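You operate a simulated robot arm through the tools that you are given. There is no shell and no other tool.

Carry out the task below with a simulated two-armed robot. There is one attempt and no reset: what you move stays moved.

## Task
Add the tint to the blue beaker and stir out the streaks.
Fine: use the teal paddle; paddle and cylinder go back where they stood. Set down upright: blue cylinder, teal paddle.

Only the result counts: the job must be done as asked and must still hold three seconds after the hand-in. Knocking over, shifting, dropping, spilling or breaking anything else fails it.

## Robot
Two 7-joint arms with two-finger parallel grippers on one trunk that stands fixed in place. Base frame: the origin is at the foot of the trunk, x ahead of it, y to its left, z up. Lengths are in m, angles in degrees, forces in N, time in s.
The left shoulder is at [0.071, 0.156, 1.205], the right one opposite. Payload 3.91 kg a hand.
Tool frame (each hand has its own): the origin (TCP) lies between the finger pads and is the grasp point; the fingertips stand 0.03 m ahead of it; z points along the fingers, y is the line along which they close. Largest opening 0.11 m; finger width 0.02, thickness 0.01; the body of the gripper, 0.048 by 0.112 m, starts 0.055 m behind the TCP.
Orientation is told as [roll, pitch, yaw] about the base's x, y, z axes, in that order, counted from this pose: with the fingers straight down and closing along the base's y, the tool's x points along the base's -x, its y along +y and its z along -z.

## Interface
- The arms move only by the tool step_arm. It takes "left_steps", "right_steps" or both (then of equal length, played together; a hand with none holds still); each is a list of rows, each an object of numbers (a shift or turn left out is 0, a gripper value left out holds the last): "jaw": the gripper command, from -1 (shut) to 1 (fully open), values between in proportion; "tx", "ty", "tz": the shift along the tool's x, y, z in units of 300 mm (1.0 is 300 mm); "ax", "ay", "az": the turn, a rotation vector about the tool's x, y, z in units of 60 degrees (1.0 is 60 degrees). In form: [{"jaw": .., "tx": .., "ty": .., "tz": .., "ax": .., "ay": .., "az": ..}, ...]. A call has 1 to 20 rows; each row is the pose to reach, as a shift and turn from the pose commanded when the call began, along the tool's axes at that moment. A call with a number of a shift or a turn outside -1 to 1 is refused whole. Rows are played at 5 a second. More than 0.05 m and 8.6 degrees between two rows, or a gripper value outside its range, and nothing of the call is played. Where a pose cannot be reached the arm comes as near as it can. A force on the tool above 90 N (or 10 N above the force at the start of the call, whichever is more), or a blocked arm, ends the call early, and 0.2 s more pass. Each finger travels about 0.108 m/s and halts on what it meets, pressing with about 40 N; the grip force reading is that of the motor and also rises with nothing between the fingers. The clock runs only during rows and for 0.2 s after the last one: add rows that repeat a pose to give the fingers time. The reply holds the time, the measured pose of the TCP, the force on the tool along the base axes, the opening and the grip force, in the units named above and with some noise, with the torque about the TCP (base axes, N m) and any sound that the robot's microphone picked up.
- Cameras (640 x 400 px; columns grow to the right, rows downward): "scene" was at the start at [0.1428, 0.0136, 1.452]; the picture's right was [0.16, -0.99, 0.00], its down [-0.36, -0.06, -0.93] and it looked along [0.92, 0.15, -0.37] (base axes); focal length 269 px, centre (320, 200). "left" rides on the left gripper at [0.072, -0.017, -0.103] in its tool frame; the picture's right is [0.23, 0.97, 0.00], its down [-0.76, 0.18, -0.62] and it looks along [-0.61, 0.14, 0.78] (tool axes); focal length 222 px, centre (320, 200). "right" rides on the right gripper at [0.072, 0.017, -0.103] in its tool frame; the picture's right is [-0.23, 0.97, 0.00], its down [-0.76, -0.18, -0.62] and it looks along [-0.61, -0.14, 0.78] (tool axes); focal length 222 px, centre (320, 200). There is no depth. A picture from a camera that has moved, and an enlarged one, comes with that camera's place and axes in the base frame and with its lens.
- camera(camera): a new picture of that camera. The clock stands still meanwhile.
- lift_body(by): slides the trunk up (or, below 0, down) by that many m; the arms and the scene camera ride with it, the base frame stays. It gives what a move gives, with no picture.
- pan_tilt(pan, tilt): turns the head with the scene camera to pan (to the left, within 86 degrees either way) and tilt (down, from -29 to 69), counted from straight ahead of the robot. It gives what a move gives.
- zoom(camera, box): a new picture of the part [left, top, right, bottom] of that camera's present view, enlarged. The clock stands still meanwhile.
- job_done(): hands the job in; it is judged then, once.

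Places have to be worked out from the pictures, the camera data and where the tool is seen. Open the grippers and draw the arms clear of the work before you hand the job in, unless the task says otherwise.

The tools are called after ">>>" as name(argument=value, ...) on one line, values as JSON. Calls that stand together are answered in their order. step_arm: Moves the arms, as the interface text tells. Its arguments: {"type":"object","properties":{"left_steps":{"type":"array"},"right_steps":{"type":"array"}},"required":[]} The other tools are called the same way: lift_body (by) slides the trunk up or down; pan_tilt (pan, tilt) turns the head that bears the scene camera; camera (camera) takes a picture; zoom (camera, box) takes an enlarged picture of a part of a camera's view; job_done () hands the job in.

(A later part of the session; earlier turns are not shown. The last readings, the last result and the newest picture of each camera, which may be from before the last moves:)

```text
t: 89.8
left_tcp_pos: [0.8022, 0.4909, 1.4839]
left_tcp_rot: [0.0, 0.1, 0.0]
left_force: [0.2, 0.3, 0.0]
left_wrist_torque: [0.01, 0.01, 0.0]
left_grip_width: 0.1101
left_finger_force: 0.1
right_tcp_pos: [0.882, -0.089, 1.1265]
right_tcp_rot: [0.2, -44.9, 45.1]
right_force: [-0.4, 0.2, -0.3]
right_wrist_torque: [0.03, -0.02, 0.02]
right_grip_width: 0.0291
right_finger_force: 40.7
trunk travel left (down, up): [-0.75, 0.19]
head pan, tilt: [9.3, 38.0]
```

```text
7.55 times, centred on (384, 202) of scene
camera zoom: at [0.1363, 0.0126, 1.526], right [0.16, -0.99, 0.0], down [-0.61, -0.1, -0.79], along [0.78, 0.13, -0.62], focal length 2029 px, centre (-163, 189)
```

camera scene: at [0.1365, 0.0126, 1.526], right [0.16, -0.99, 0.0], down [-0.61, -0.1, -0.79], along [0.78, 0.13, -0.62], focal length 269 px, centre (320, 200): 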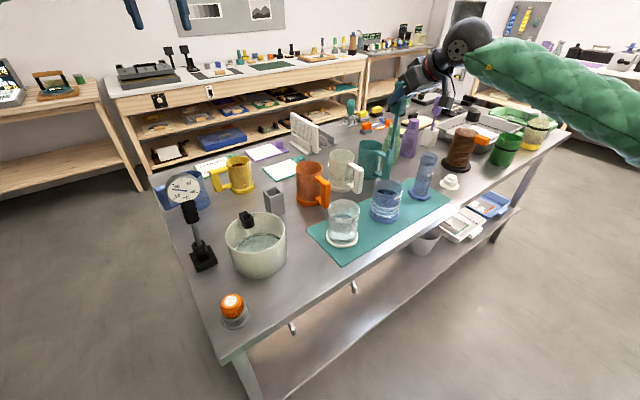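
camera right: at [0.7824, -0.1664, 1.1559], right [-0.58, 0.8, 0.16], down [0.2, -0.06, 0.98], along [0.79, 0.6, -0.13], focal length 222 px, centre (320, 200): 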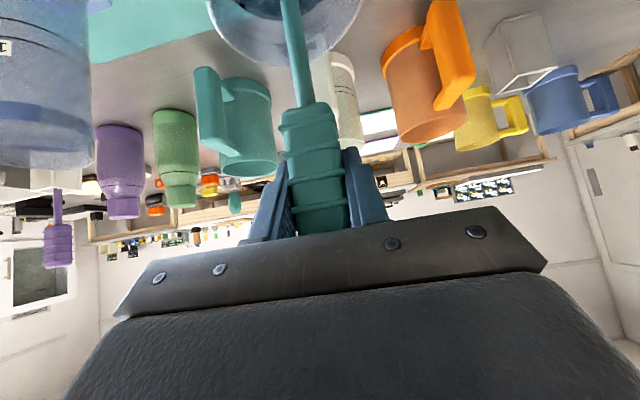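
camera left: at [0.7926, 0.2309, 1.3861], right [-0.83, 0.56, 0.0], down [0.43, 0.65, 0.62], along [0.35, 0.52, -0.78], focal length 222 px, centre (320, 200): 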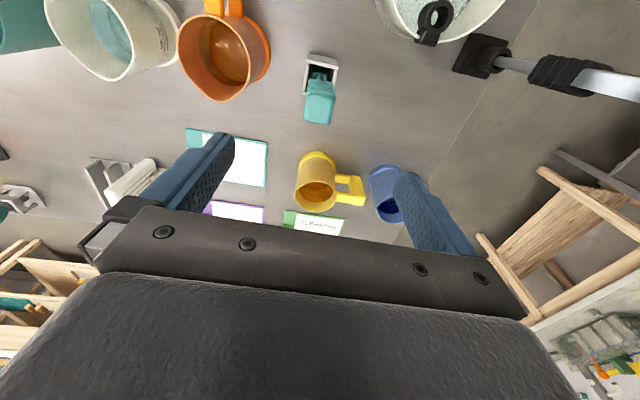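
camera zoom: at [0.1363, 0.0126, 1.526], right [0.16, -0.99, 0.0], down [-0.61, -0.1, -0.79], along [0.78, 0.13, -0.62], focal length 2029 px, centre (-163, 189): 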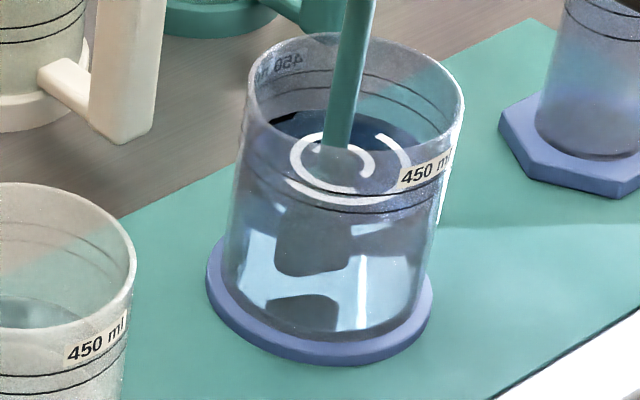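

>>> step_arm(right_steps=[{"tx": 0, "ty": 0.03, "tz": 0}, {"tx": 0, "ty": 0.0533, "tz": 0}, {"tx": 0.0267, "ty": 0.0377, "tz": -0.0267}, {"tx": 0.0377, "ty": 0, "tz": -0.0377}, {"tx": 0.0267, "ty": -0.0377, "tz": -0.0267}, {"tx": 0, "ty": -0.0533, "tz": 0}, {"tx": -0.0267, "ty": -0.0377, "tz": 0.0267}, {"tx": -0.0377, "ty": 0, "tz": 0.0377}, {"tx": -0.0267, "ty": 0.0377, "tz": 0.0267}, {"tx": 0, "ty": 0.0533, "tz": 0}, {"tx": 0.0267, "ty": 0.0377, "tz": -0.0267}, {"tx": 0.0377, "ty": 0, "tz": -0.0377}, {"tx": 0.0267, "ty": -0.0377, "tz": -0.0267}, {"tx": 0, "ty": -0.0533, "tz": 0}, {"tx": -0.0267, "ty": -0.0377, "tz": 0.0267}, {"tx": -0.0377, "ty": 0, "tz": 0.0377}, {"tx": -0.02, "ty": 0, "tz": 0.02}, {"tx": 0, "ty": 0, "tz": 0}, {"tx": 0, "ty": 0, "tz": 0}])

>>> zoom(camera="scene", box=[363, 175, 405, 228])

>>> zoom(camera="scene", box=[330, 190, 360, 250])

```text
t: 93.8
left_tcp_pos: [0.8031, 0.4907, 1.4852]
left_tcp_rot: [0.0, -0.1, 0.2]
left_force: [0.1, -1.0, 0.0]
left_wrist_torque: [0.03, 0.0, -0.02]
left_grip_width: 0.1099
left_finger_force: 0.1
right_tcp_pos: [0.8826, -0.0896, 1.1263]
right_tcp_rot: [0.3, -44.9, 45.2]
right_force: [-0.2, 0.3, -1.2]
right_wrist_torque: [-0.03, 0.04, 0.0]
right_grip_width: 0.0291
right_finger_force: 40.6
trunk travel left (down, up): [-0.75, 0.19]
head pan, tilt: [9.3, 38.0]
```

```text
7.55 times, centred on (384, 202) of scene
camera zoom: at [0.1367, 0.013, 1.526], right [0.16, -0.99, 0.0], down [-0.61, -0.1, -0.79], along [0.78, 0.13, -0.62], focal length 2029 px, centre (-163, 189)
```

zoom: 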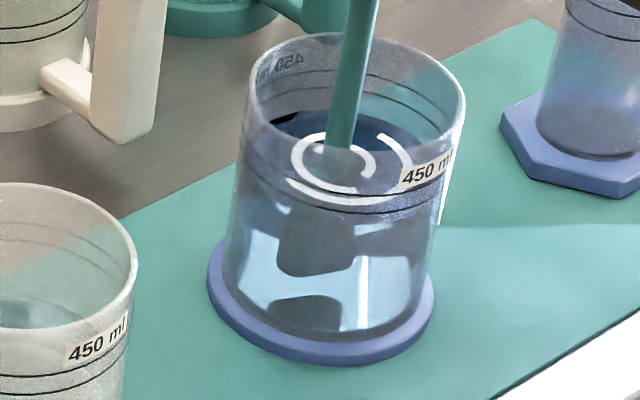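

```text
6.67 times, centred on (345, 220) of scene
camera zoom: at [0.1367, 0.013, 1.526], right [0.16, -0.99, 0.0], down [-0.61, -0.1, -0.79], along [0.78, 0.13, -0.62], focal length 1792 px, centre (153, 67)
```

zoom: 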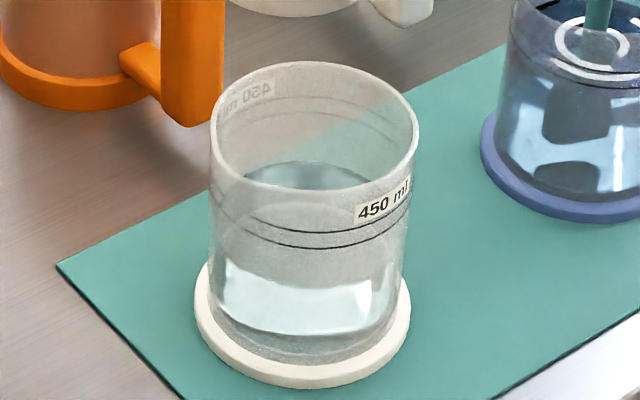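

The pattern no longer changes and no streak bands remain, so the stirring is done. Raise the paddle, pause with the blade just inside the rim to drip off, then rise clear.

>>> step_arm(right_steps=[{"tx": -0.05, "tz": -0.05}, {"tx": -0.11, "tz": -0.11}, {"tx": -0.17, "tz": -0.17}, {"tx": -0.2124, "tz": -0.2118}, {"tx": -0.2124, "tz": -0.2118}, {"tx": -0.2124, "tz": -0.2118}, {"tx": -0.2124, "tz": -0.2118}, {"tx": -0.2124, "tz": -0.2118}, {"tx": -0.2124, "tz": -0.2118}, {"tx": -0.2124, "tz": -0.2118}, {"tx": -0.2124, "tz": -0.2118}, {"tx": -0.28, "tz": -0.279}, {"tx": -0.35, "tz": -0.349}, {"tx": -0.4295, "tz": -0.4283}, {"tx": -0.4295, "tz": -0.4283}, {"tx": -0.4295, "tz": -0.4283}, {"tx": -0.4295, "tz": -0.4283}])

>>> zoom(camera="scene", box=[330, 90, 430, 240])

```text
t: 97.4
left_tcp_pos: [0.8024, 0.4912, 1.4843]
left_tcp_rot: [0.0, -0.1, 0.1]
left_force: [0.2, 0.2, 0.1]
left_wrist_torque: [-0.02, 0.0, 0.0]
left_grip_width: 0.1101
left_finger_force: 0.0
right_tcp_pos: [0.8838, -0.0891, 1.3088]
right_tcp_rot: [0.1, -44.9, 45.1]
right_force: [0.0, 0.0, 0.1]
right_wrist_torque: [0.03, -0.01, 0.04]
right_grip_width: 0.0292
right_finger_force: 40.3
trunk travel left (down, up): [-0.75, 0.19]
head pan, tilt: [9.3, 38.0]
```

```text
2.67 times, centred on (380, 165) of scene
camera zoom: at [0.1363, 0.0128, 1.526], right [0.16, -0.99, 0.0], down [-0.61, -0.1, -0.79], along [0.78, 0.13, -0.62], focal length 717 px, centre (160, 293)
```

zoom: 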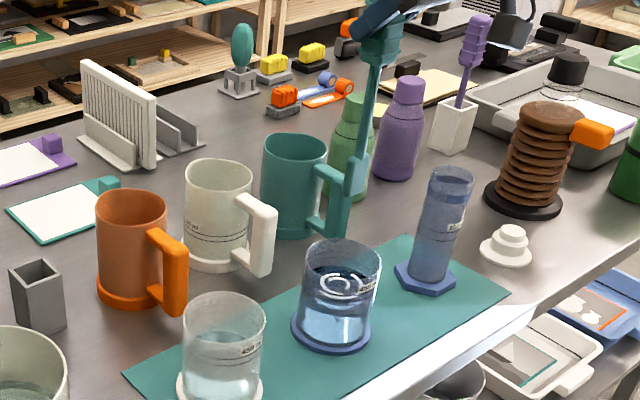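

Blade is clean and clear. Carry the paddle back toward the holder at the same height.

>>> step_arm(right_steps=[{"tx": -0.03, "ty": 0.055, "tz": 0.03}, {"tx": -0.088, "ty": 0.162, "tz": 0.088}, {"tx": -0.153, "ty": 0.281, "tz": 0.153}, {"tx": -0.218, "ty": 0.4, "tz": 0.218}, {"tx": -0.283, "ty": 0.52, "tz": 0.284}, {"tx": -0.348, "ty": 0.64, "tz": 0.349}, {"tx": -0.413, "ty": 0.759, "tz": 0.414}, {"tx": -0.475, "ty": 0.873, "tz": 0.476}, {"tx": -0.52, "ty": 0.955, "tz": 0.521}, {"tx": -0.536, "ty": 0.985, "tz": 0.537}, {"tx": -0.536, "ty": 0.985, "tz": 0.537}, {"tx": -0.536, "ty": 0.985, "tz": 0.537}])

>>> camera(camera="right")

>>> zoom(camera="scene", box=[230, 100, 330, 225])

```text
t: 100.0
left_tcp_pos: [0.8019, 0.4906, 1.4852]
left_tcp_rot: [0.0, 0.0, 0.1]
left_force: [-0.7, -0.4, -0.2]
left_wrist_torque: [-0.01, -0.06, 0.03]
left_grip_width: 0.11
left_finger_force: 0.1
right_tcp_pos: [0.8336, 0.2827, 1.3092]
right_tcp_rot: [0.2, -44.9, 45.2]
right_force: [0.8, 0.1, -0.2]
right_wrist_torque: [0.01, 0.0, -0.01]
right_grip_width: 0.0294
right_finger_force: 40.1
trunk travel left (down, up): [-0.75, 0.19]
head pan, tilt: [9.3, 38.0]
```

```text
taken
camera right: at [0.7335, 0.2047, 1.333], right [-0.58, 0.8, 0.16], down [0.2, -0.06, 0.98], along [0.79, 0.6, -0.13], focal length 222 px, centre (320, 200)
```

right: 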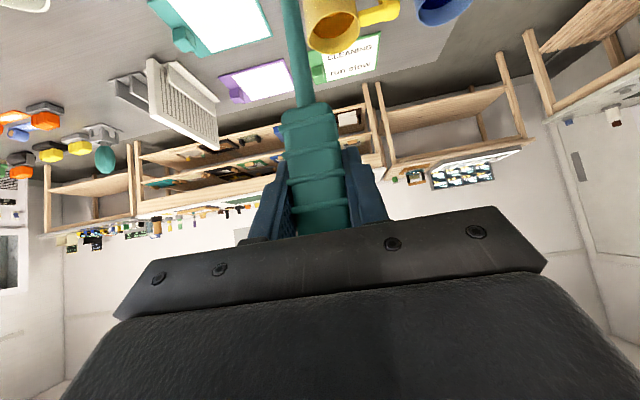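

```text
3.20 times, centred on (280, 162) of scene
camera zoom: at [0.1365, 0.0132, 1.526], right [0.16, -0.99, 0.0], down [-0.61, -0.1, -0.79], along [0.78, 0.13, -0.62], focal length 860 px, centre (448, 320)
```

zoom: 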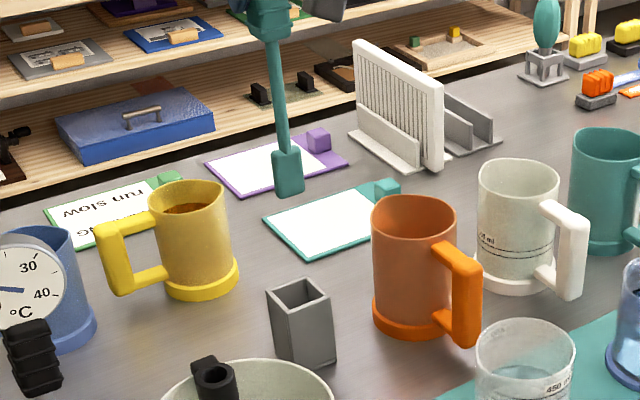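

I'm about 5.5 mm short in y of the original spot. I'll correct it and read the pose a few times to average out noise before lowering into the holder.

>>> step_arm(right_steps=[{"tx": -0.0092, "ty": 0.0129, "tz": 0.0092}, {"tx": -0.0092, "ty": 0.0129, "tz": 0.0092}])

>>> step_arm(right_steps=[{"tx": 0}])

>>> step_arm(right_steps=[{"tx": 0}])

>>> step_arm(right_steps=[{"tx": 0}])

```text
t: 100.6
left_tcp_pos: [0.8028, 0.4909, 1.4839]
left_tcp_rot: [-0.1, 0.1, 0.0]
left_force: [-0.5, 0.6, 0.2]
left_wrist_torque: [-0.01, 0.03, -0.03]
left_grip_width: 0.1099
left_finger_force: 0.0
right_tcp_pos: [0.8344, 0.2862, 1.3095]
right_tcp_rot: [0.2, -44.9, 45.1]
right_force: [0.2, 0.3, -0.1]
right_wrist_torque: [0.0, 0.01, 0.01]
right_grip_width: 0.0291
right_finger_force: 39.7
trunk travel left (down, up): [-0.75, 0.19]
head pan, tilt: [9.3, 38.0]
```

```text
t: 101.0
left_tcp_pos: [0.8034, 0.4919, 1.4842]
left_tcp_rot: [0.0, 0.0, 0.0]
left_force: [0.3, -0.1, 0.8]
left_wrist_torque: [-0.03, 0.01, 0.0]
left_grip_width: 0.1102
left_finger_force: 0.2
right_tcp_pos: [0.8337, 0.2872, 1.3109]
right_tcp_rot: [0.1, -45.0, 45.1]
right_force: [0.7, 0.5, -0.4]
right_wrist_torque: [0.03, 0.01, 0.01]
right_grip_width: 0.0295
right_finger_force: 39.6
trunk travel left (down, up): [-0.75, 0.19]
head pan, tilt: [9.3, 38.0]
```

```text
t: 101.4
left_tcp_pos: [0.8022, 0.4907, 1.4842]
left_tcp_rot: [-0.1, 0.0, -0.1]
left_force: [0.0, 0.1, 0.0]
left_wrist_torque: [-0.03, -0.02, 0.01]
left_grip_width: 0.11
left_finger_force: 0.1
right_tcp_pos: [0.8344, 0.2867, 1.3105]
right_tcp_rot: [0.2, -44.9, 45.1]
right_force: [-0.3, 0.3, -0.5]
right_wrist_torque: [-0.03, 0.02, -0.01]
right_grip_width: 0.0294
right_finger_force: 40.3
trunk travel left (down, up): [-0.75, 0.19]
head pan, tilt: [9.3, 38.0]
```

```text
t: 101.8
left_tcp_pos: [0.8032, 0.4904, 1.4824]
left_tcp_rot: [0.0, 0.0, -0.1]
left_force: [0.1, -0.3, -0.5]
left_wrist_torque: [0.02, 0.0, -0.02]
left_grip_width: 0.1102
left_finger_force: 0.0
right_tcp_pos: [0.8326, 0.2871, 1.3102]
right_tcp_rot: [0.2, -44.8, 45.1]
right_force: [0.3, -0.5, -0.5]
right_wrist_torque: [0.01, -0.01, -0.01]
right_grip_width: 0.0294
right_finger_force: 39.5
trunk travel left (down, up): [-0.75, 0.19]
head pan, tilt: [9.3, 38.0]
```

Averaged pose is (0.8338,0.2868,1.310), about 1 mm off in y. I'll correct it, lower to just above the holder mouth, and verify visually.

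>>> step_arm(right_steps=[{"tx": 0.06, "ty": 0.0024, "tz": 0.062}, {"tx": 0.13, "ty": 0.0024, "tz": 0.132}, {"tx": 0.19, "ty": 0.0024, "tz": 0.192}, {"tx": 0.225, "ty": 0.0024, "tz": 0.2275}, {"tx": 0.225, "ty": 0.0024, "tz": 0.2275}])

>>> zoom(camera="scene", box=[250, 160, 300, 220])

>>> camera(camera="right")

>>> camera(camera="left")

```text
t: 103.0
left_tcp_pos: [0.8033, 0.4904, 1.4841]
left_tcp_rot: [0.1, -0.1, 0.0]
left_force: [0.1, -0.2, 0.3]
left_wrist_torque: [0.01, 0.01, -0.04]
left_grip_width: 0.1101
left_finger_force: 0.1
right_tcp_pos: [0.8331, 0.2877, 1.2127]
right_tcp_rot: [0.2, -44.9, 45.1]
right_force: [-0.2, 0.4, -0.4]
right_wrist_torque: [-0.04, 0.01, -0.01]
right_grip_width: 0.0295
right_finger_force: 40.2
trunk travel left (down, up): [-0.75, 0.19]
head pan, tilt: [9.3, 38.0]
```

```text
6.67 times, centred on (275, 190) of scene
camera zoom: at [0.1363, 0.0129, 1.526], right [0.16, -0.99, 0.0], down [-0.61, -0.1, -0.79], along [0.78, 0.13, -0.62], focal length 1792 px, centre (620, 267)
```

zoom: 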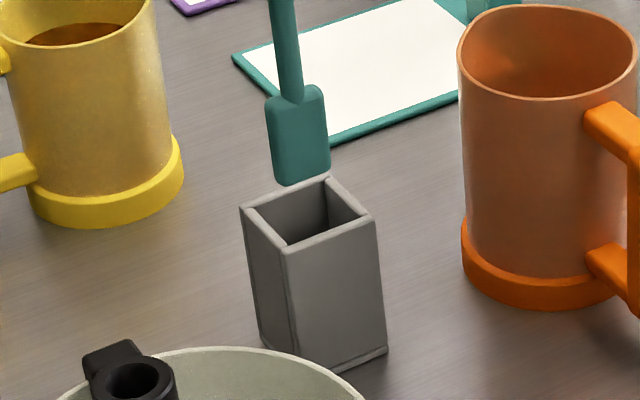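

```text
taken
camera right: at [0.7334, 0.21, 1.2354], right [-0.58, 0.8, 0.16], down [0.2, -0.06, 0.98], along [0.79, 0.6, -0.13], focal length 222 px, centre (320, 200)
```

right: 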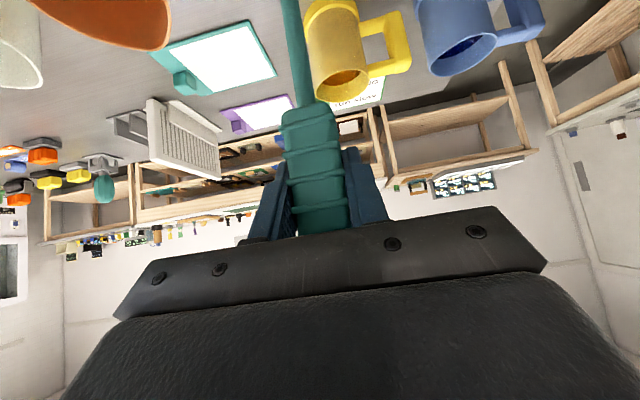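

```text
taken
camera left: at [0.7296, 0.4746, 1.5866], right [-0.23, 0.97, 0.0], down [0.76, 0.18, 0.62], along [0.61, 0.14, -0.78], focal length 222 px, centre (320, 200)
```

left: 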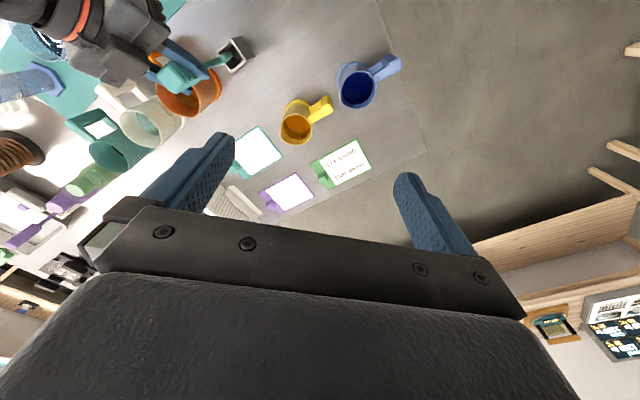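

The blade lines up with the centre of the holder mouth. Lowering slowly into the holder to the original height.

>>> step_arm(right_steps=[{"tx": 0.03, "tz": 0.03}, {"tx": 0.065, "tz": 0.065}, {"tx": 0.1, "tz": 0.0997}, {"tx": 0.135, "tz": 0.1346}, {"tx": 0.17, "tz": 0.1695}, {"tx": 0.205, "tz": 0.2044}, {"tx": 0.23, "tz": 0.2294}, {"tx": 0.24, "tz": 0.2394}, {"tx": 0.244, "tz": 0.2433}, {"tx": 0.244, "tz": 0.2433}])

>>> zoom(camera="scene", box=[240, 120, 310, 220])

```text
t: 105.2
left_tcp_pos: [0.8034, 0.4905, 1.485]
left_tcp_rot: [-0.1, 0.0, 0.0]
left_force: [0.5, 0.0, 0.6]
left_wrist_torque: [0.01, -0.01, 0.0]
left_grip_width: 0.1101
left_finger_force: 0.0
right_tcp_pos: [0.8343, 0.2862, 1.108]
right_tcp_rot: [0.1, -44.9, 45.1]
right_force: [-0.6, 0.1, -0.3]
right_wrist_torque: [-0.01, 0.01, -0.01]
right_grip_width: 0.0291
right_finger_force: 39.8
trunk travel left (down, up): [-0.75, 0.19]
head pan, tilt: [9.3, 38.0]
```

```text
4.00 times, centred on (275, 170) of scene
camera zoom: at [0.1365, 0.013, 1.526], right [0.16, -0.99, 0.0], down [-0.61, -0.1, -0.79], along [0.78, 0.13, -0.62], focal length 1075 px, centre (500, 320)
```

zoom: 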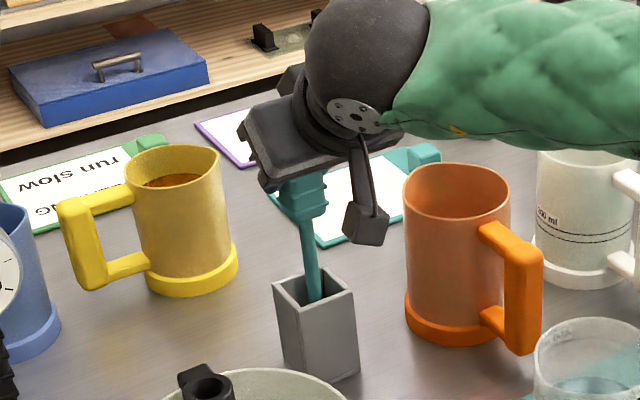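

No contact yet; I'll ease down another 2 mm to feel the floor.

>>> step_arm(right_steps=[{"tx": 0.0024, "tz": 0.0024}, {"tx": 0.0047, "tz": 0.0047}, {"tx": 0.0047, "tz": 0.0047}])

```text
t: 106.0
left_tcp_pos: [0.8023, 0.4903, 1.4833]
left_tcp_rot: [0.1, 0.0, 0.0]
left_force: [0.0, -0.2, 0.1]
left_wrist_torque: [0.04, -0.04, 0.0]
left_grip_width: 0.1101
left_finger_force: 0.2
right_tcp_pos: [0.8333, 0.2869, 1.1078]
right_tcp_rot: [0.2, -45.0, 45.1]
right_force: [1.9, -0.9, 5.7]
right_wrist_torque: [-0.1, -0.36, 0.01]
right_grip_width: 0.0291
right_finger_force: 40.4
trunk travel left (down, up): [-0.75, 0.19]
head pan, tilt: [9.3, 38.0]
```

Floor contact (+5.7 N) at the original height. Release the handle gently.

>>> step_arm(right_steps=[{"jaw": -0.45}, {"jaw": -0.3}, {"jaw": 0.0}, {"jaw": 0.4}, {"jaw": 0.8}, {"jaw": 1.0}, {"jaw": 1.0}])

>>> camera(camera="right")

>>> zoom(camera="scene", box=[240, 120, 310, 220])

```text
t: 107.6
left_tcp_pos: [0.8038, 0.4914, 1.4831]
left_tcp_rot: [0.0, 0.1, 0.0]
left_force: [0.0, 0.1, -0.9]
left_wrist_torque: [-0.03, 0.01, 0.0]
left_grip_width: 0.11
left_finger_force: 0.1
right_tcp_pos: [0.8335, 0.287, 1.1073]
right_tcp_rot: [0.2, -44.9, 45.1]
right_force: [-0.1, -1.1, -0.5]
right_wrist_torque: [-0.02, 0.03, 0.04]
right_grip_width: 0.11
right_finger_force: 0.0
trunk travel left (down, up): [-0.75, 0.19]
head pan, tilt: [9.3, 38.0]
```

```text
taken
camera right: at [0.7332, 0.2097, 1.1298], right [-0.58, 0.8, 0.16], down [0.2, -0.06, 0.98], along [0.79, 0.6, -0.13], focal length 222 px, centre (320, 200)
```

right: 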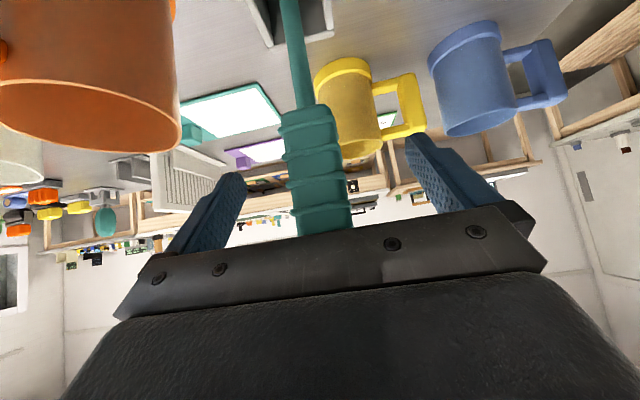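

```text
4.00 times, centred on (275, 170) of scene
camera zoom: at [0.1364, 0.0129, 1.526], right [0.16, -0.99, 0.0], down [-0.61, -0.1, -0.79], along [0.78, 0.13, -0.62], focal length 1075 px, centre (500, 320)
```

zoom: 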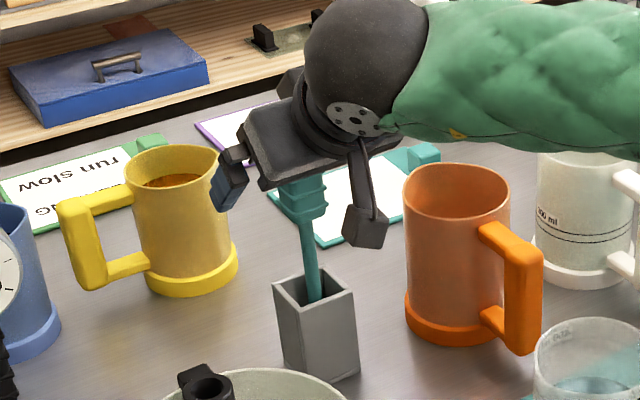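

The paddle stands upright in its holder. Withdraw the hand straight back along the approach axis and look.

>>> step_arm(right_steps=[{"tz": -0.06}, {"tz": -0.15}, {"tz": -0.28}, {"tz": -0.42}, {"tz": -0.55}, {"tz": -0.55}])

>>> camera(camera="scene")

>>> zoom(camera="scene", box=[140, 130, 300, 280])

>>> camera(camera="right")

```text
t: 109.0
left_tcp_pos: [0.8034, 0.4913, 1.4828]
left_tcp_rot: [-0.1, 0.2, 0.0]
left_force: [0.2, 0.3, -0.4]
left_wrist_torque: [-0.04, 0.01, -0.03]
left_grip_width: 0.1102
left_finger_force: 0.0
right_tcp_pos: [0.7529, 0.2014, 1.2238]
right_tcp_rot: [0.2, -44.8, 45.1]
right_force: [0.5, 0.2, 0.3]
right_wrist_torque: [0.01, -0.02, -0.02]
right_grip_width: 0.1101
right_finger_force: 0.1
trunk travel left (down, up): [-0.75, 0.19]
head pan, tilt: [9.3, 38.0]
```

```text
taken
camera scene: at [0.1371, 0.0136, 1.5259], right [0.16, -0.99, 0.0], down [-0.61, -0.1, -0.79], along [0.78, 0.13, -0.62], focal length 269 px, centre (320, 200)
```

scene: 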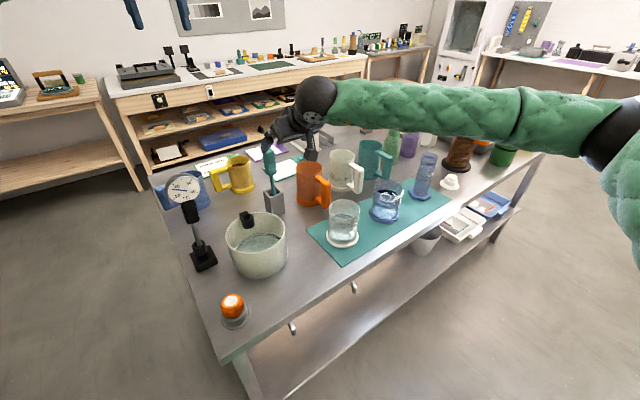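

```text
2.67 times, centred on (220, 205) of scene
camera zoom: at [0.1371, 0.0136, 1.5259], right [0.16, -0.99, 0.0], down [-0.61, -0.1, -0.79], along [0.78, 0.13, -0.62], focal length 717 px, centre (587, 187)
```

zoom: 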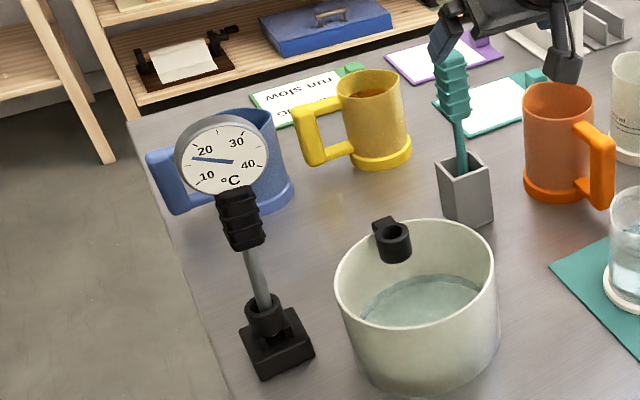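

```text
taken
camera right: at [0.654, 0.1246, 1.2461], right [-0.58, 0.8, 0.16], down [0.2, -0.06, 0.98], along [0.79, 0.6, -0.13], focal length 222 px, centre (320, 200)
```

right: 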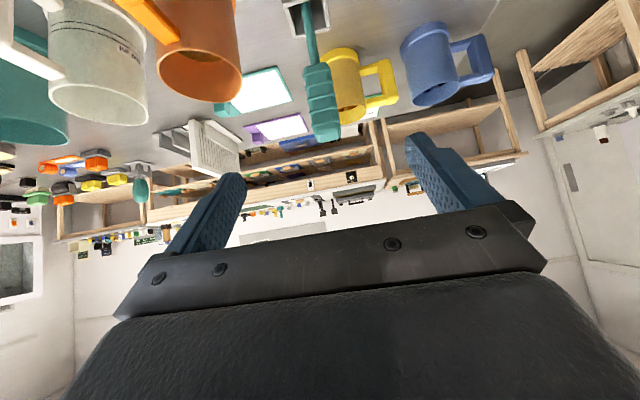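

The task items are done; the paddle stands in its holder. The thermometer I brushed still leans about 5° in its loose socket (dial about 2 cm toward -y). I'll try to set it upright with a gentle fingertip nudge: close the right gripper and bring it high over the pot, pointing +y.

>>> step_arm(right_steps=[{"jaw": 0.0, "tx": 0.011, "ty": 0.048, "tz": -0.024}, {"jaw": -1.0, "tx": 0.025, "ty": 0.107, "tz": -0.053, "ax": -0.06, "az": -0.06}, {"tx": 0.042, "ty": 0.179, "tz": -0.088, "ax": -0.14, "az": -0.14}, {"tx": 0.058, "ty": 0.25, "tz": -0.123, "ax": -0.22, "az": -0.22}, {"tx": 0.075, "ty": 0.32, "tz": -0.158, "ax": -0.3, "az": -0.3}, {"tx": 0.09, "ty": 0.39, "tz": -0.193, "ax": -0.38, "az": -0.38}, {"tx": 0.105, "ty": 0.45, "tz": -0.222, "ax": -0.46, "az": -0.46}, {"tx": 0.111, "ty": 0.476, "tz": -0.235, "ax": -0.53, "az": -0.53}, {"tx": 0.111, "ty": 0.476, "tz": -0.235, "ax": -0.53, "az": -0.53}])

>>> camera(camera="scene")

>>> camera(camera="right")

```text
t: 111.0
left_tcp_pos: [0.8022, 0.4911, 1.4842]
left_tcp_rot: [-0.1, 0.0, 0.0]
left_force: [0.0, 0.8, 0.5]
left_wrist_torque: [0.04, -0.02, -0.01]
left_grip_width: 0.1101
left_finger_force: 0.0
right_tcp_pos: [0.602, 0.2501, 1.2492]
right_tcp_rot: [0.1, -45.0, 87.2]
right_force: [0.3, 0.5, 0.9]
right_wrist_torque: [0.01, 0.01, -0.01]
right_grip_width: 0.0
right_finger_force: 37.7
right hand out of reach, approached as far as the arm can: row 8, 9
trunk travel left (down, up): [-0.75, 0.19]
head pan, tilt: [9.3, 38.0]
```

```text
taken
camera scene: at [0.1361, 0.0129, 1.5261], right [0.16, -0.99, 0.0], down [-0.61, -0.1, -0.79], along [0.78, 0.13, -0.62], focal length 269 px, centre (320, 200)
```

scene: 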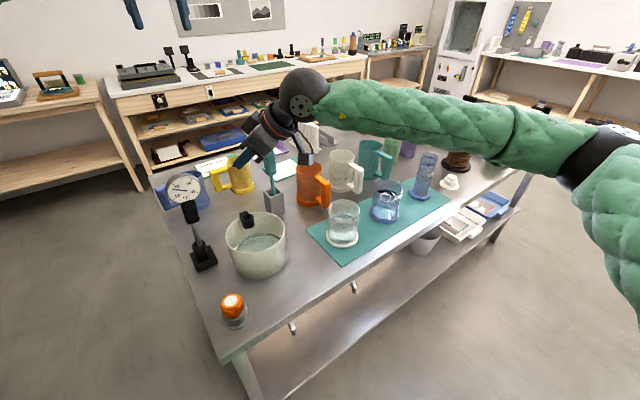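

```text
taken
camera right: at [0.5794, 0.1263, 1.2731], right [-0.96, 0.21, 0.16], down [0.18, 0.09, 0.98], along [0.19, 0.97, -0.12], focal length 222 px, centre (320, 200)
```

right: 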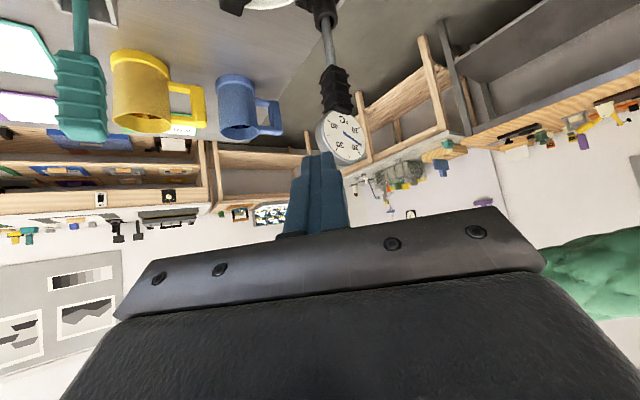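

The hand points nearly +y with the fingers closed, and its camera shows the leaning thermometer. Its handle axis is now near (0.586,0.411) and was originally at about y 0.429, so it needs a push of about 18 mm toward +y. I'll descend well short of it and approach to about 2 cm.

>>> step_arm(right_steps=[{"tx": 0.1, "ty": 0.02, "tz": 0.1}, {"tx": 0.2, "ty": 0.04, "tz": 0.2}, {"tx": 0.3, "ty": 0.05, "tz": 0.3}, {"tx": 0.402, "ty": 0.05, "tz": 0.399}, {"tx": 0.34, "ty": 0.054, "tz": 0.461}, {"tx": 0.27, "ty": 0.059, "tz": 0.531}, {"tx": 0.202, "ty": 0.064, "tz": 0.599}, {"tx": 0.202, "ty": 0.064, "tz": 0.599}])

>>> camera(camera="right")

>>> zoom(camera="scene", box=[140, 130, 300, 280])

```text
t: 112.8
left_tcp_pos: [0.8023, 0.4898, 1.4844]
left_tcp_rot: [0.0, 0.0, 0.1]
left_force: [0.3, 0.4, 0.3]
left_wrist_torque: [0.01, 0.0, -0.02]
left_grip_width: 0.11
left_finger_force: 0.1
right_tcp_pos: [0.5867, 0.3361, 1.0817]
right_tcp_rot: [0.2, -45.2, 87.1]
right_force: [-0.8, -1.0, -0.3]
right_wrist_torque: [0.0, -0.01, 0.0]
right_grip_width: 0.0001
right_finger_force: 37.7
trunk travel left (down, up): [-0.75, 0.19]
head pan, tilt: [9.3, 38.0]
```

```text
taken
camera right: at [0.564, 0.2117, 1.1043], right [-0.96, 0.21, 0.16], down [0.18, 0.09, 0.98], along [0.19, 0.97, -0.12], focal length 222 px, centre (320, 200)
```

right: 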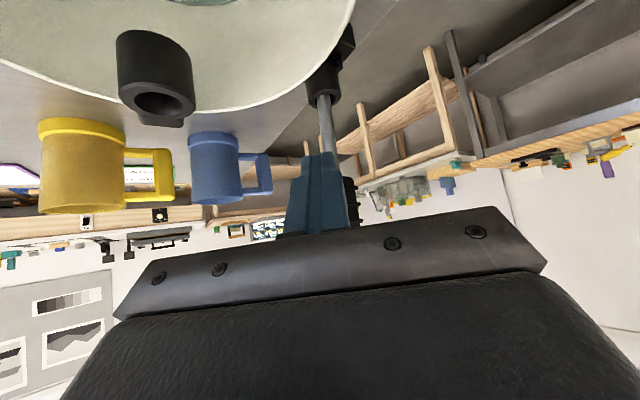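

```text
2.67 times, centred on (220, 205) of scene
camera zoom: at [0.1362, 0.0123, 1.526], right [0.16, -0.99, 0.0], down [-0.61, -0.1, -0.79], along [0.78, 0.13, -0.62], focal length 717 px, centre (587, 187)
```

zoom: 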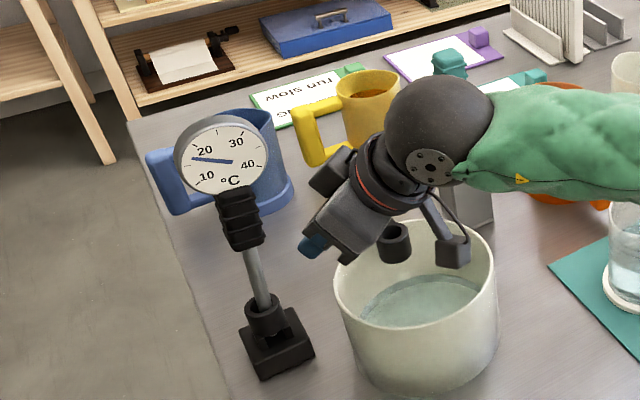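

The fingertip is about 2.5 cm short of the handle and roughly in line. I'll approach in small steps: shift 4 mm in x and 2.2 cm toward the handle.

>>> step_arm(right_steps=[{"tx": -0.017, "ty": 0.015, "tz": 0.017}, {"tx": -0.034, "ty": 0.015, "tz": 0.034}, {"tx": -0.052, "ty": 0.016, "tz": 0.052}, {"tx": -0.052, "ty": 0.016, "tz": 0.052}])

>>> zoom(camera="scene", box=[150, 150, 240, 280])

>>> zoom(camera="right", box=[240, 40, 440, 240])

```text
t: 113.8
left_tcp_pos: [0.8026, 0.4898, 1.4841]
left_tcp_rot: [-0.1, 0.0, 0.0]
left_force: [0.4, 0.0, -0.5]
left_wrist_torque: [0.0, 0.01, -0.02]
left_grip_width: 0.1099
left_finger_force: 0.0
right_tcp_pos: [0.5841, 0.3589, 1.0805]
right_tcp_rot: [0.3, -45.0, 87.1]
right_force: [0.7, 0.8, -0.4]
right_wrist_torque: [-0.01, 0.02, 0.02]
right_grip_width: 0.0002
right_finger_force: 37.8
trunk travel left (down, up): [-0.75, 0.19]
head pan, tilt: [9.3, 38.0]
```

```text
3.08 times, centred on (195, 215) of scene
camera zoom: at [0.1364, 0.0127, 1.526], right [0.16, -0.99, 0.0], down [-0.61, -0.1, -0.79], along [0.78, 0.13, -0.62], focal length 827 px, centre (705, 154)
```

zoom: 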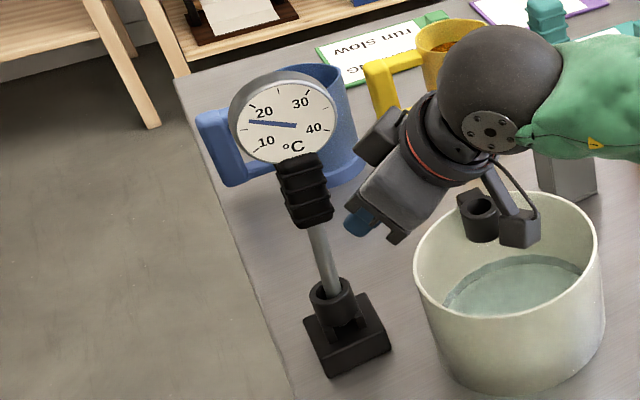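

```text
2.00 times, centred on (340, 140) of right
camera zoom: at [0.5609, 0.2345, 1.1039], right [-0.96, 0.21, 0.16], down [0.18, 0.09, 0.98], along [0.19, 0.97, -0.12], focal length 444 px, centre (280, 320)
```

zoom: 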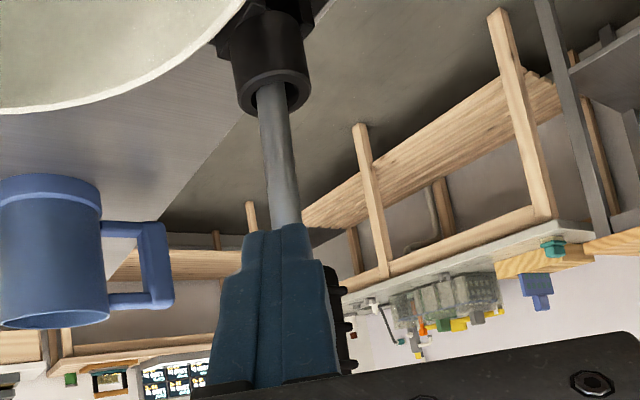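

The fingertip is just about at the handle. When the thermometer is upright its dial should appear near x≈260 in this zoom (now 283). Push in small steps.

>>> step_arm(right_steps=[{"tx": -0.008, "tz": 0.008}, {"tx": -0.016, "tz": 0.016}, {"tx": -0.024, "tz": 0.024}, {"tx": -0.024, "tz": 0.024}])

>>> zoom(camera="scene", box=[150, 150, 240, 280])

```text
t: 114.8
left_tcp_pos: [0.8032, 0.4911, 1.4845]
left_tcp_rot: [0.0, 0.0, 0.0]
left_force: [0.7, 0.1, 0.7]
left_wrist_torque: [0.0, 0.03, -0.01]
left_grip_width: 0.1098
left_finger_force: 0.0
right_tcp_pos: [0.585, 0.3683, 1.0812]
right_tcp_rot: [0.3, -45.1, 87.1]
right_force: [0.3, -1.0, 0.6]
right_wrist_torque: [-0.02, -0.01, -0.03]
right_grip_width: 0.0
right_finger_force: 37.4
trunk travel left (down, up): [-0.75, 0.19]
head pan, tilt: [9.3, 38.0]
```

```text
3.08 times, centred on (195, 215) of scene
camera zoom: at [0.1365, 0.0129, 1.526], right [0.16, -0.99, 0.0], down [-0.61, -0.1, -0.79], along [0.78, 0.13, -0.62], focal length 827 px, centre (705, 154)
```

zoom: 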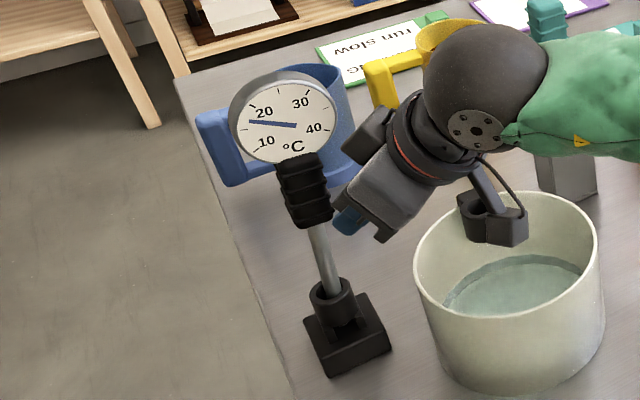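

>>> step_arm(right_steps=[{"tx": -0.007, "tz": 0.007}, {"tx": -0.014, "tz": 0.014}, {"tx": -0.021, "tz": 0.021}, {"tx": -0.021, "tz": 0.021}])

>>> zoom(camera="scene", box=[150, 150, 240, 280])

```text
t: 115.8
left_tcp_pos: [0.8033, 0.4909, 1.4825]
left_tcp_rot: [0.0, 0.0, 0.1]
left_force: [-0.3, -0.7, 0.7]
left_wrist_torque: [0.0, 0.02, -0.01]
left_grip_width: 0.1101
left_finger_force: 0.0
right_tcp_pos: [0.5834, 0.3765, 1.0806]
right_tcp_rot: [0.2, -44.9, 87.0]
right_force: [-0.2, 0.3, 0.0]
right_wrist_torque: [0.0, -0.01, 0.02]
right_grip_width: 0.0
right_finger_force: 38.4
trunk travel left (down, up): [-0.75, 0.19]
head pan, tilt: [9.3, 38.0]
```

```text
3.08 times, centred on (195, 215) of scene
camera zoom: at [0.1364, 0.0129, 1.526], right [0.16, -0.99, 0.0], down [-0.61, -0.1, -0.79], along [0.78, 0.13, -0.62], focal length 827 px, centre (705, 154)
```

zoom: 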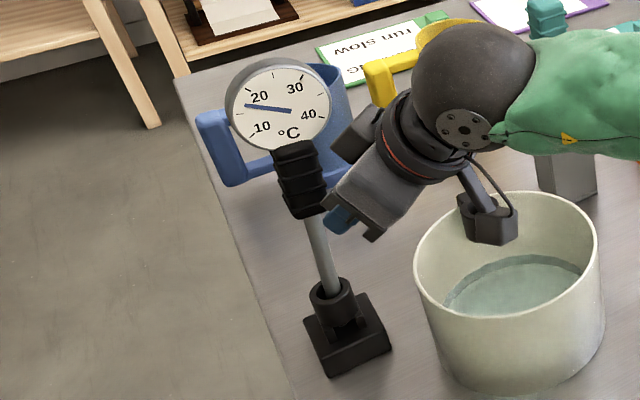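

The dial rose rather than swung: the sloped fingertip is wedging under the ribs. I'll back off straight away and look at how it settles.

>>> step_arm(right_steps=[{"tx": 0.02, "tz": -0.02}, {"tx": 0.045, "tz": -0.045}, {"tx": 0.08, "tz": -0.08}, {"tx": 0.1, "tz": -0.1}, {"tx": 0.1, "tz": -0.1}])

>>> zoom(camera="scene", box=[150, 150, 240, 280])

>>> zoom(camera="right", box=[240, 40, 440, 240])

```text
t: 117.0
left_tcp_pos: [0.8031, 0.4911, 1.4828]
left_tcp_rot: [0.0, 0.0, 0.1]
left_force: [-0.3, 0.5, -0.4]
left_wrist_torque: [0.0, 0.02, 0.0]
left_grip_width: 0.1097
left_finger_force: 0.0
right_tcp_pos: [0.5825, 0.336, 1.0797]
right_tcp_rot: [0.2, -44.9, 87.1]
right_force: [0.3, -0.1, -0.5]
right_wrist_torque: [0.04, 0.01, 0.01]
right_grip_width: 0.0
right_finger_force: 37.9
trunk travel left (down, up): [-0.75, 0.19]
head pan, tilt: [9.3, 38.0]
```

```text
3.08 times, centred on (195, 215) of scene
camera zoom: at [0.1365, 0.0132, 1.526], right [0.16, -0.99, 0.0], down [-0.61, -0.1, -0.79], along [0.78, 0.13, -0.62], focal length 827 px, centre (705, 154)
```

zoom: 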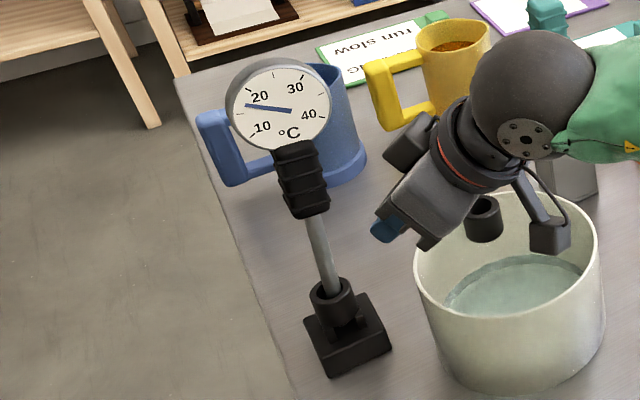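

```text
2.00 times, centred on (340, 140) of right
camera zoom: at [0.559, 0.2111, 1.1026], right [-0.96, 0.21, 0.16], down [0.18, 0.09, 0.98], along [0.19, 0.97, -0.12], focal length 444 px, centre (280, 320)
```

zoom: 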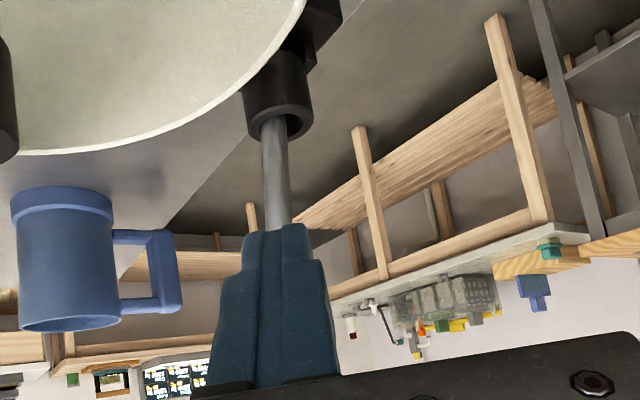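

After backing off, the thermometer is still in its socket, now leaning about 6–7° toward +x: it rolls around the loose socket rim. The flat sides of the fingers are vertical, so a push toward -x with that side won't wedge. I'll go around to its +x side, keeping clear of the dial.

>>> step_arm(right_steps=[{"tx": 0.0847, "ty": -0.006, "tz": -0.0847}, {"tx": 0.073, "ty": -0.114, "tz": -0.0887}, {"tx": 0.061, "ty": -0.222, "tz": -0.0927}, {"tx": 0.0497, "ty": -0.3307, "tz": -0.0967}, {"tx": 0.0497, "ty": -0.3307, "tz": -0.0967}, {"tx": -0.035, "ty": -0.3246, "tz": -0.012}, {"tx": -0.12, "ty": -0.3185, "tz": 0.073}, {"tx": -0.18, "ty": -0.3142, "tz": 0.133}, {"tx": -0.2093, "ty": -0.3121, "tz": 0.1623}, {"tx": -0.2093, "ty": -0.3121, "tz": 0.1623}])

>>> zoom(camera="scene", box=[150, 150, 240, 280])

>>> zoom(camera="right", box=[240, 0, 480, 240])

```text
t: 119.2
left_tcp_pos: [0.8029, 0.4901, 1.4838]
left_tcp_rot: [0.1, 0.0, 0.1]
left_force: [0.1, 0.4, 0.0]
left_wrist_torque: [0.02, -0.01, -0.01]
left_grip_width: 0.11
left_finger_force: 0.0
right_tcp_pos: [0.6825, 0.4082, 1.0926]
right_tcp_rot: [0.3, -45.1, 87.2]
right_force: [-0.6, -0.2, -0.2]
right_wrist_torque: [0.0, -0.01, 0.06]
right_grip_width: 0.0002
right_finger_force: 37.4
right hand out of reach, approached as far as the arm can: row 3, 4, 5, 6, 7
trunk travel left (down, up): [-0.75, 0.19]
head pan, tilt: [9.3, 38.0]
```

```text
3.08 times, centred on (195, 215) of scene
camera zoom: at [0.137, 0.0113, 1.526], right [0.16, -0.99, 0.0], down [-0.61, -0.1, -0.79], along [0.78, 0.13, -0.62], focal length 827 px, centre (705, 154)
```

zoom: 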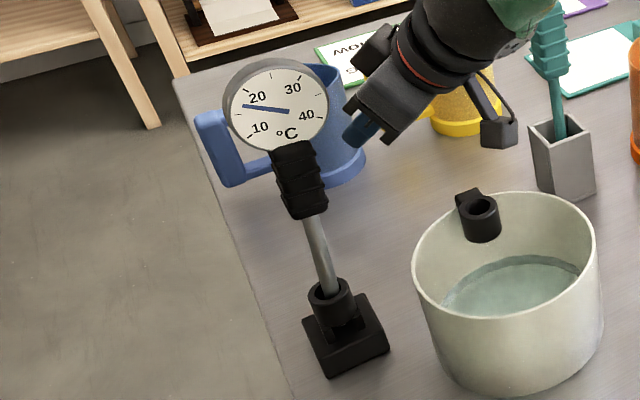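

```text
1.67 times, centred on (360, 120) of right
camera zoom: at [0.6591, 0.2839, 1.1152], right [-0.96, 0.21, 0.16], down [0.18, 0.09, 0.98], along [0.19, 0.97, -0.12], focal length 370 px, centre (253, 333)
```

zoom: 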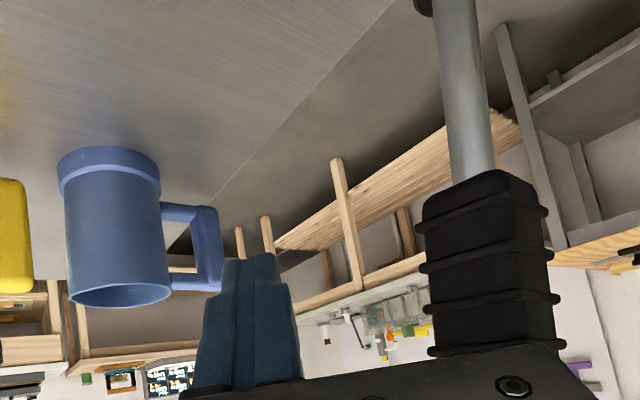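

The finger is on the +x side, about 5 cm from the handle; it needs to move roughly 7 cm in -x in total. Approach first 4.7 cm, just short of contact.

>>> step_arm(right_steps=[{"tx": 0.002, "ty": 0.05, "tz": -0.002}, {"tx": 0.004, "ty": 0.1, "tz": -0.004}, {"tx": 0.006, "ty": 0.14, "tz": -0.006}, {"tx": 0.006, "ty": 0.157, "tz": -0.006}, {"tx": 0.006, "ty": 0.157, "tz": -0.006}])

>>> zoom(camera="scene", box=[150, 150, 240, 280])

>>> zoom(camera="right", box=[240, 0, 480, 240])

```text
t: 120.4
left_tcp_pos: [0.8022, 0.4912, 1.4843]
left_tcp_rot: [-0.1, 0.0, 0.0]
left_force: [0.7, 0.0, 0.4]
left_wrist_torque: [0.01, 0.03, 0.0]
left_grip_width: 0.11
left_finger_force: 0.1
right_tcp_pos: [0.6326, 0.4083, 1.09]
right_tcp_rot: [0.2, -45.0, 87.1]
right_force: [-0.1, -0.3, 0.0]
right_wrist_torque: [0.03, 0.0, 0.0]
right_grip_width: 0.0
right_finger_force: 38.2
trunk travel left (down, up): [-0.75, 0.19]
head pan, tilt: [9.3, 38.0]
```

```text
3.08 times, centred on (195, 215) of scene
camera zoom: at [0.1364, 0.013, 1.526], right [0.16, -0.99, 0.0], down [-0.61, -0.1, -0.79], along [0.78, 0.13, -0.62], focal length 827 px, centre (705, 154)
```

zoom: 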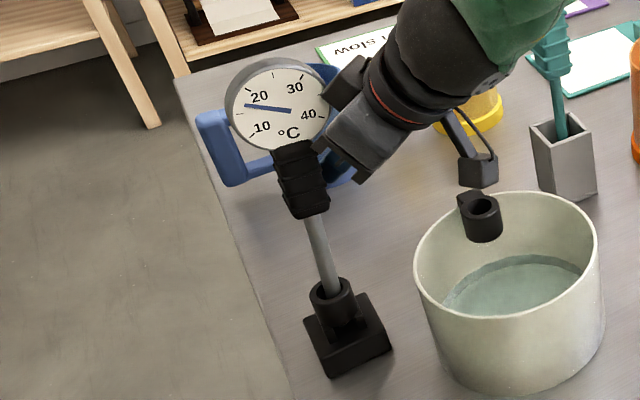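

```text
1.67 times, centred on (360, 120) of right
camera zoom: at [0.6096, 0.2845, 1.114], right [-0.96, 0.21, 0.16], down [0.18, 0.09, 0.98], along [0.19, 0.97, -0.12], focal length 370 px, centre (253, 333)
```

zoom: 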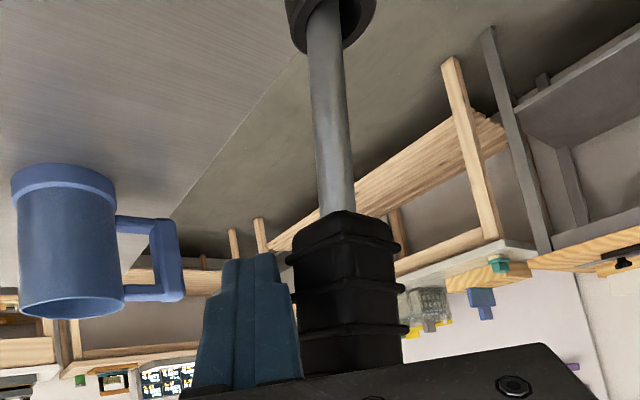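

The finger is at the handle. Now push gently toward -x in small increments, watching the stem angle: upright would put the stem at about x≈365 on row 173 of the wrist zoom (now 333).

>>> step_arm(right_steps=[{"ty": 0.01}, {"ty": 0.02}, {"ty": 0.03}, {"ty": 0.04}, {"ty": 0.04}])

>>> zoom(camera="right", box=[240, 0, 480, 240])

>>> zoom(camera="scene", box=[150, 150, 240, 280])

```text
t: 121.6
left_tcp_pos: [0.8041, 0.4913, 1.4835]
left_tcp_rot: [0.0, 0.0, 0.0]
left_force: [1.0, -0.4, 0.5]
left_wrist_torque: [-0.03, 0.01, 0.01]
left_grip_width: 0.1101
left_finger_force: 0.1
right_tcp_pos: [0.6201, 0.4092, 1.0904]
right_tcp_rot: [0.2, -45.0, 87.1]
right_force: [-0.5, 0.6, -0.9]
right_wrist_torque: [-0.02, 0.04, -0.01]
right_grip_width: 0.0
right_finger_force: 37.4
trunk travel left (down, up): [-0.75, 0.19]
head pan, tilt: [9.3, 38.0]
```

```text
1.67 times, centred on (360, 120) of right
camera zoom: at [0.5973, 0.2855, 1.1132], right [-0.96, 0.21, 0.16], down [0.18, 0.09, 0.98], along [0.19, 0.97, -0.12], focal length 370 px, centre (253, 333)
```

zoom: 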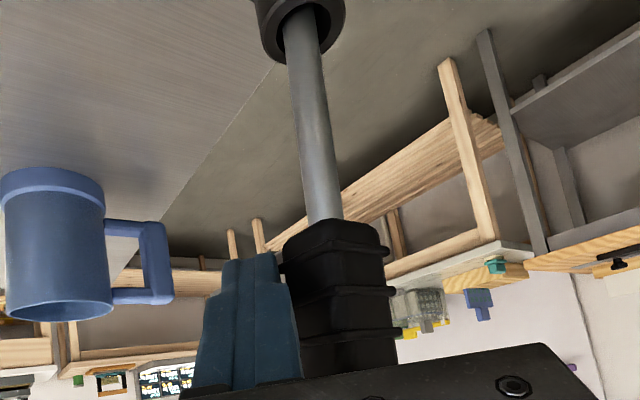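

```text
3.08 times, centred on (195, 215) of scene
camera zoom: at [0.1364, 0.0132, 1.526], right [0.16, -0.99, 0.0], down [-0.61, -0.1, -0.79], along [0.78, 0.13, -0.62], focal length 827 px, centre (705, 154)
```

zoom: 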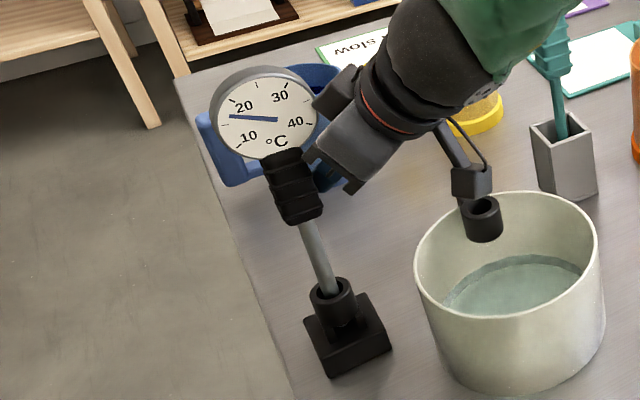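

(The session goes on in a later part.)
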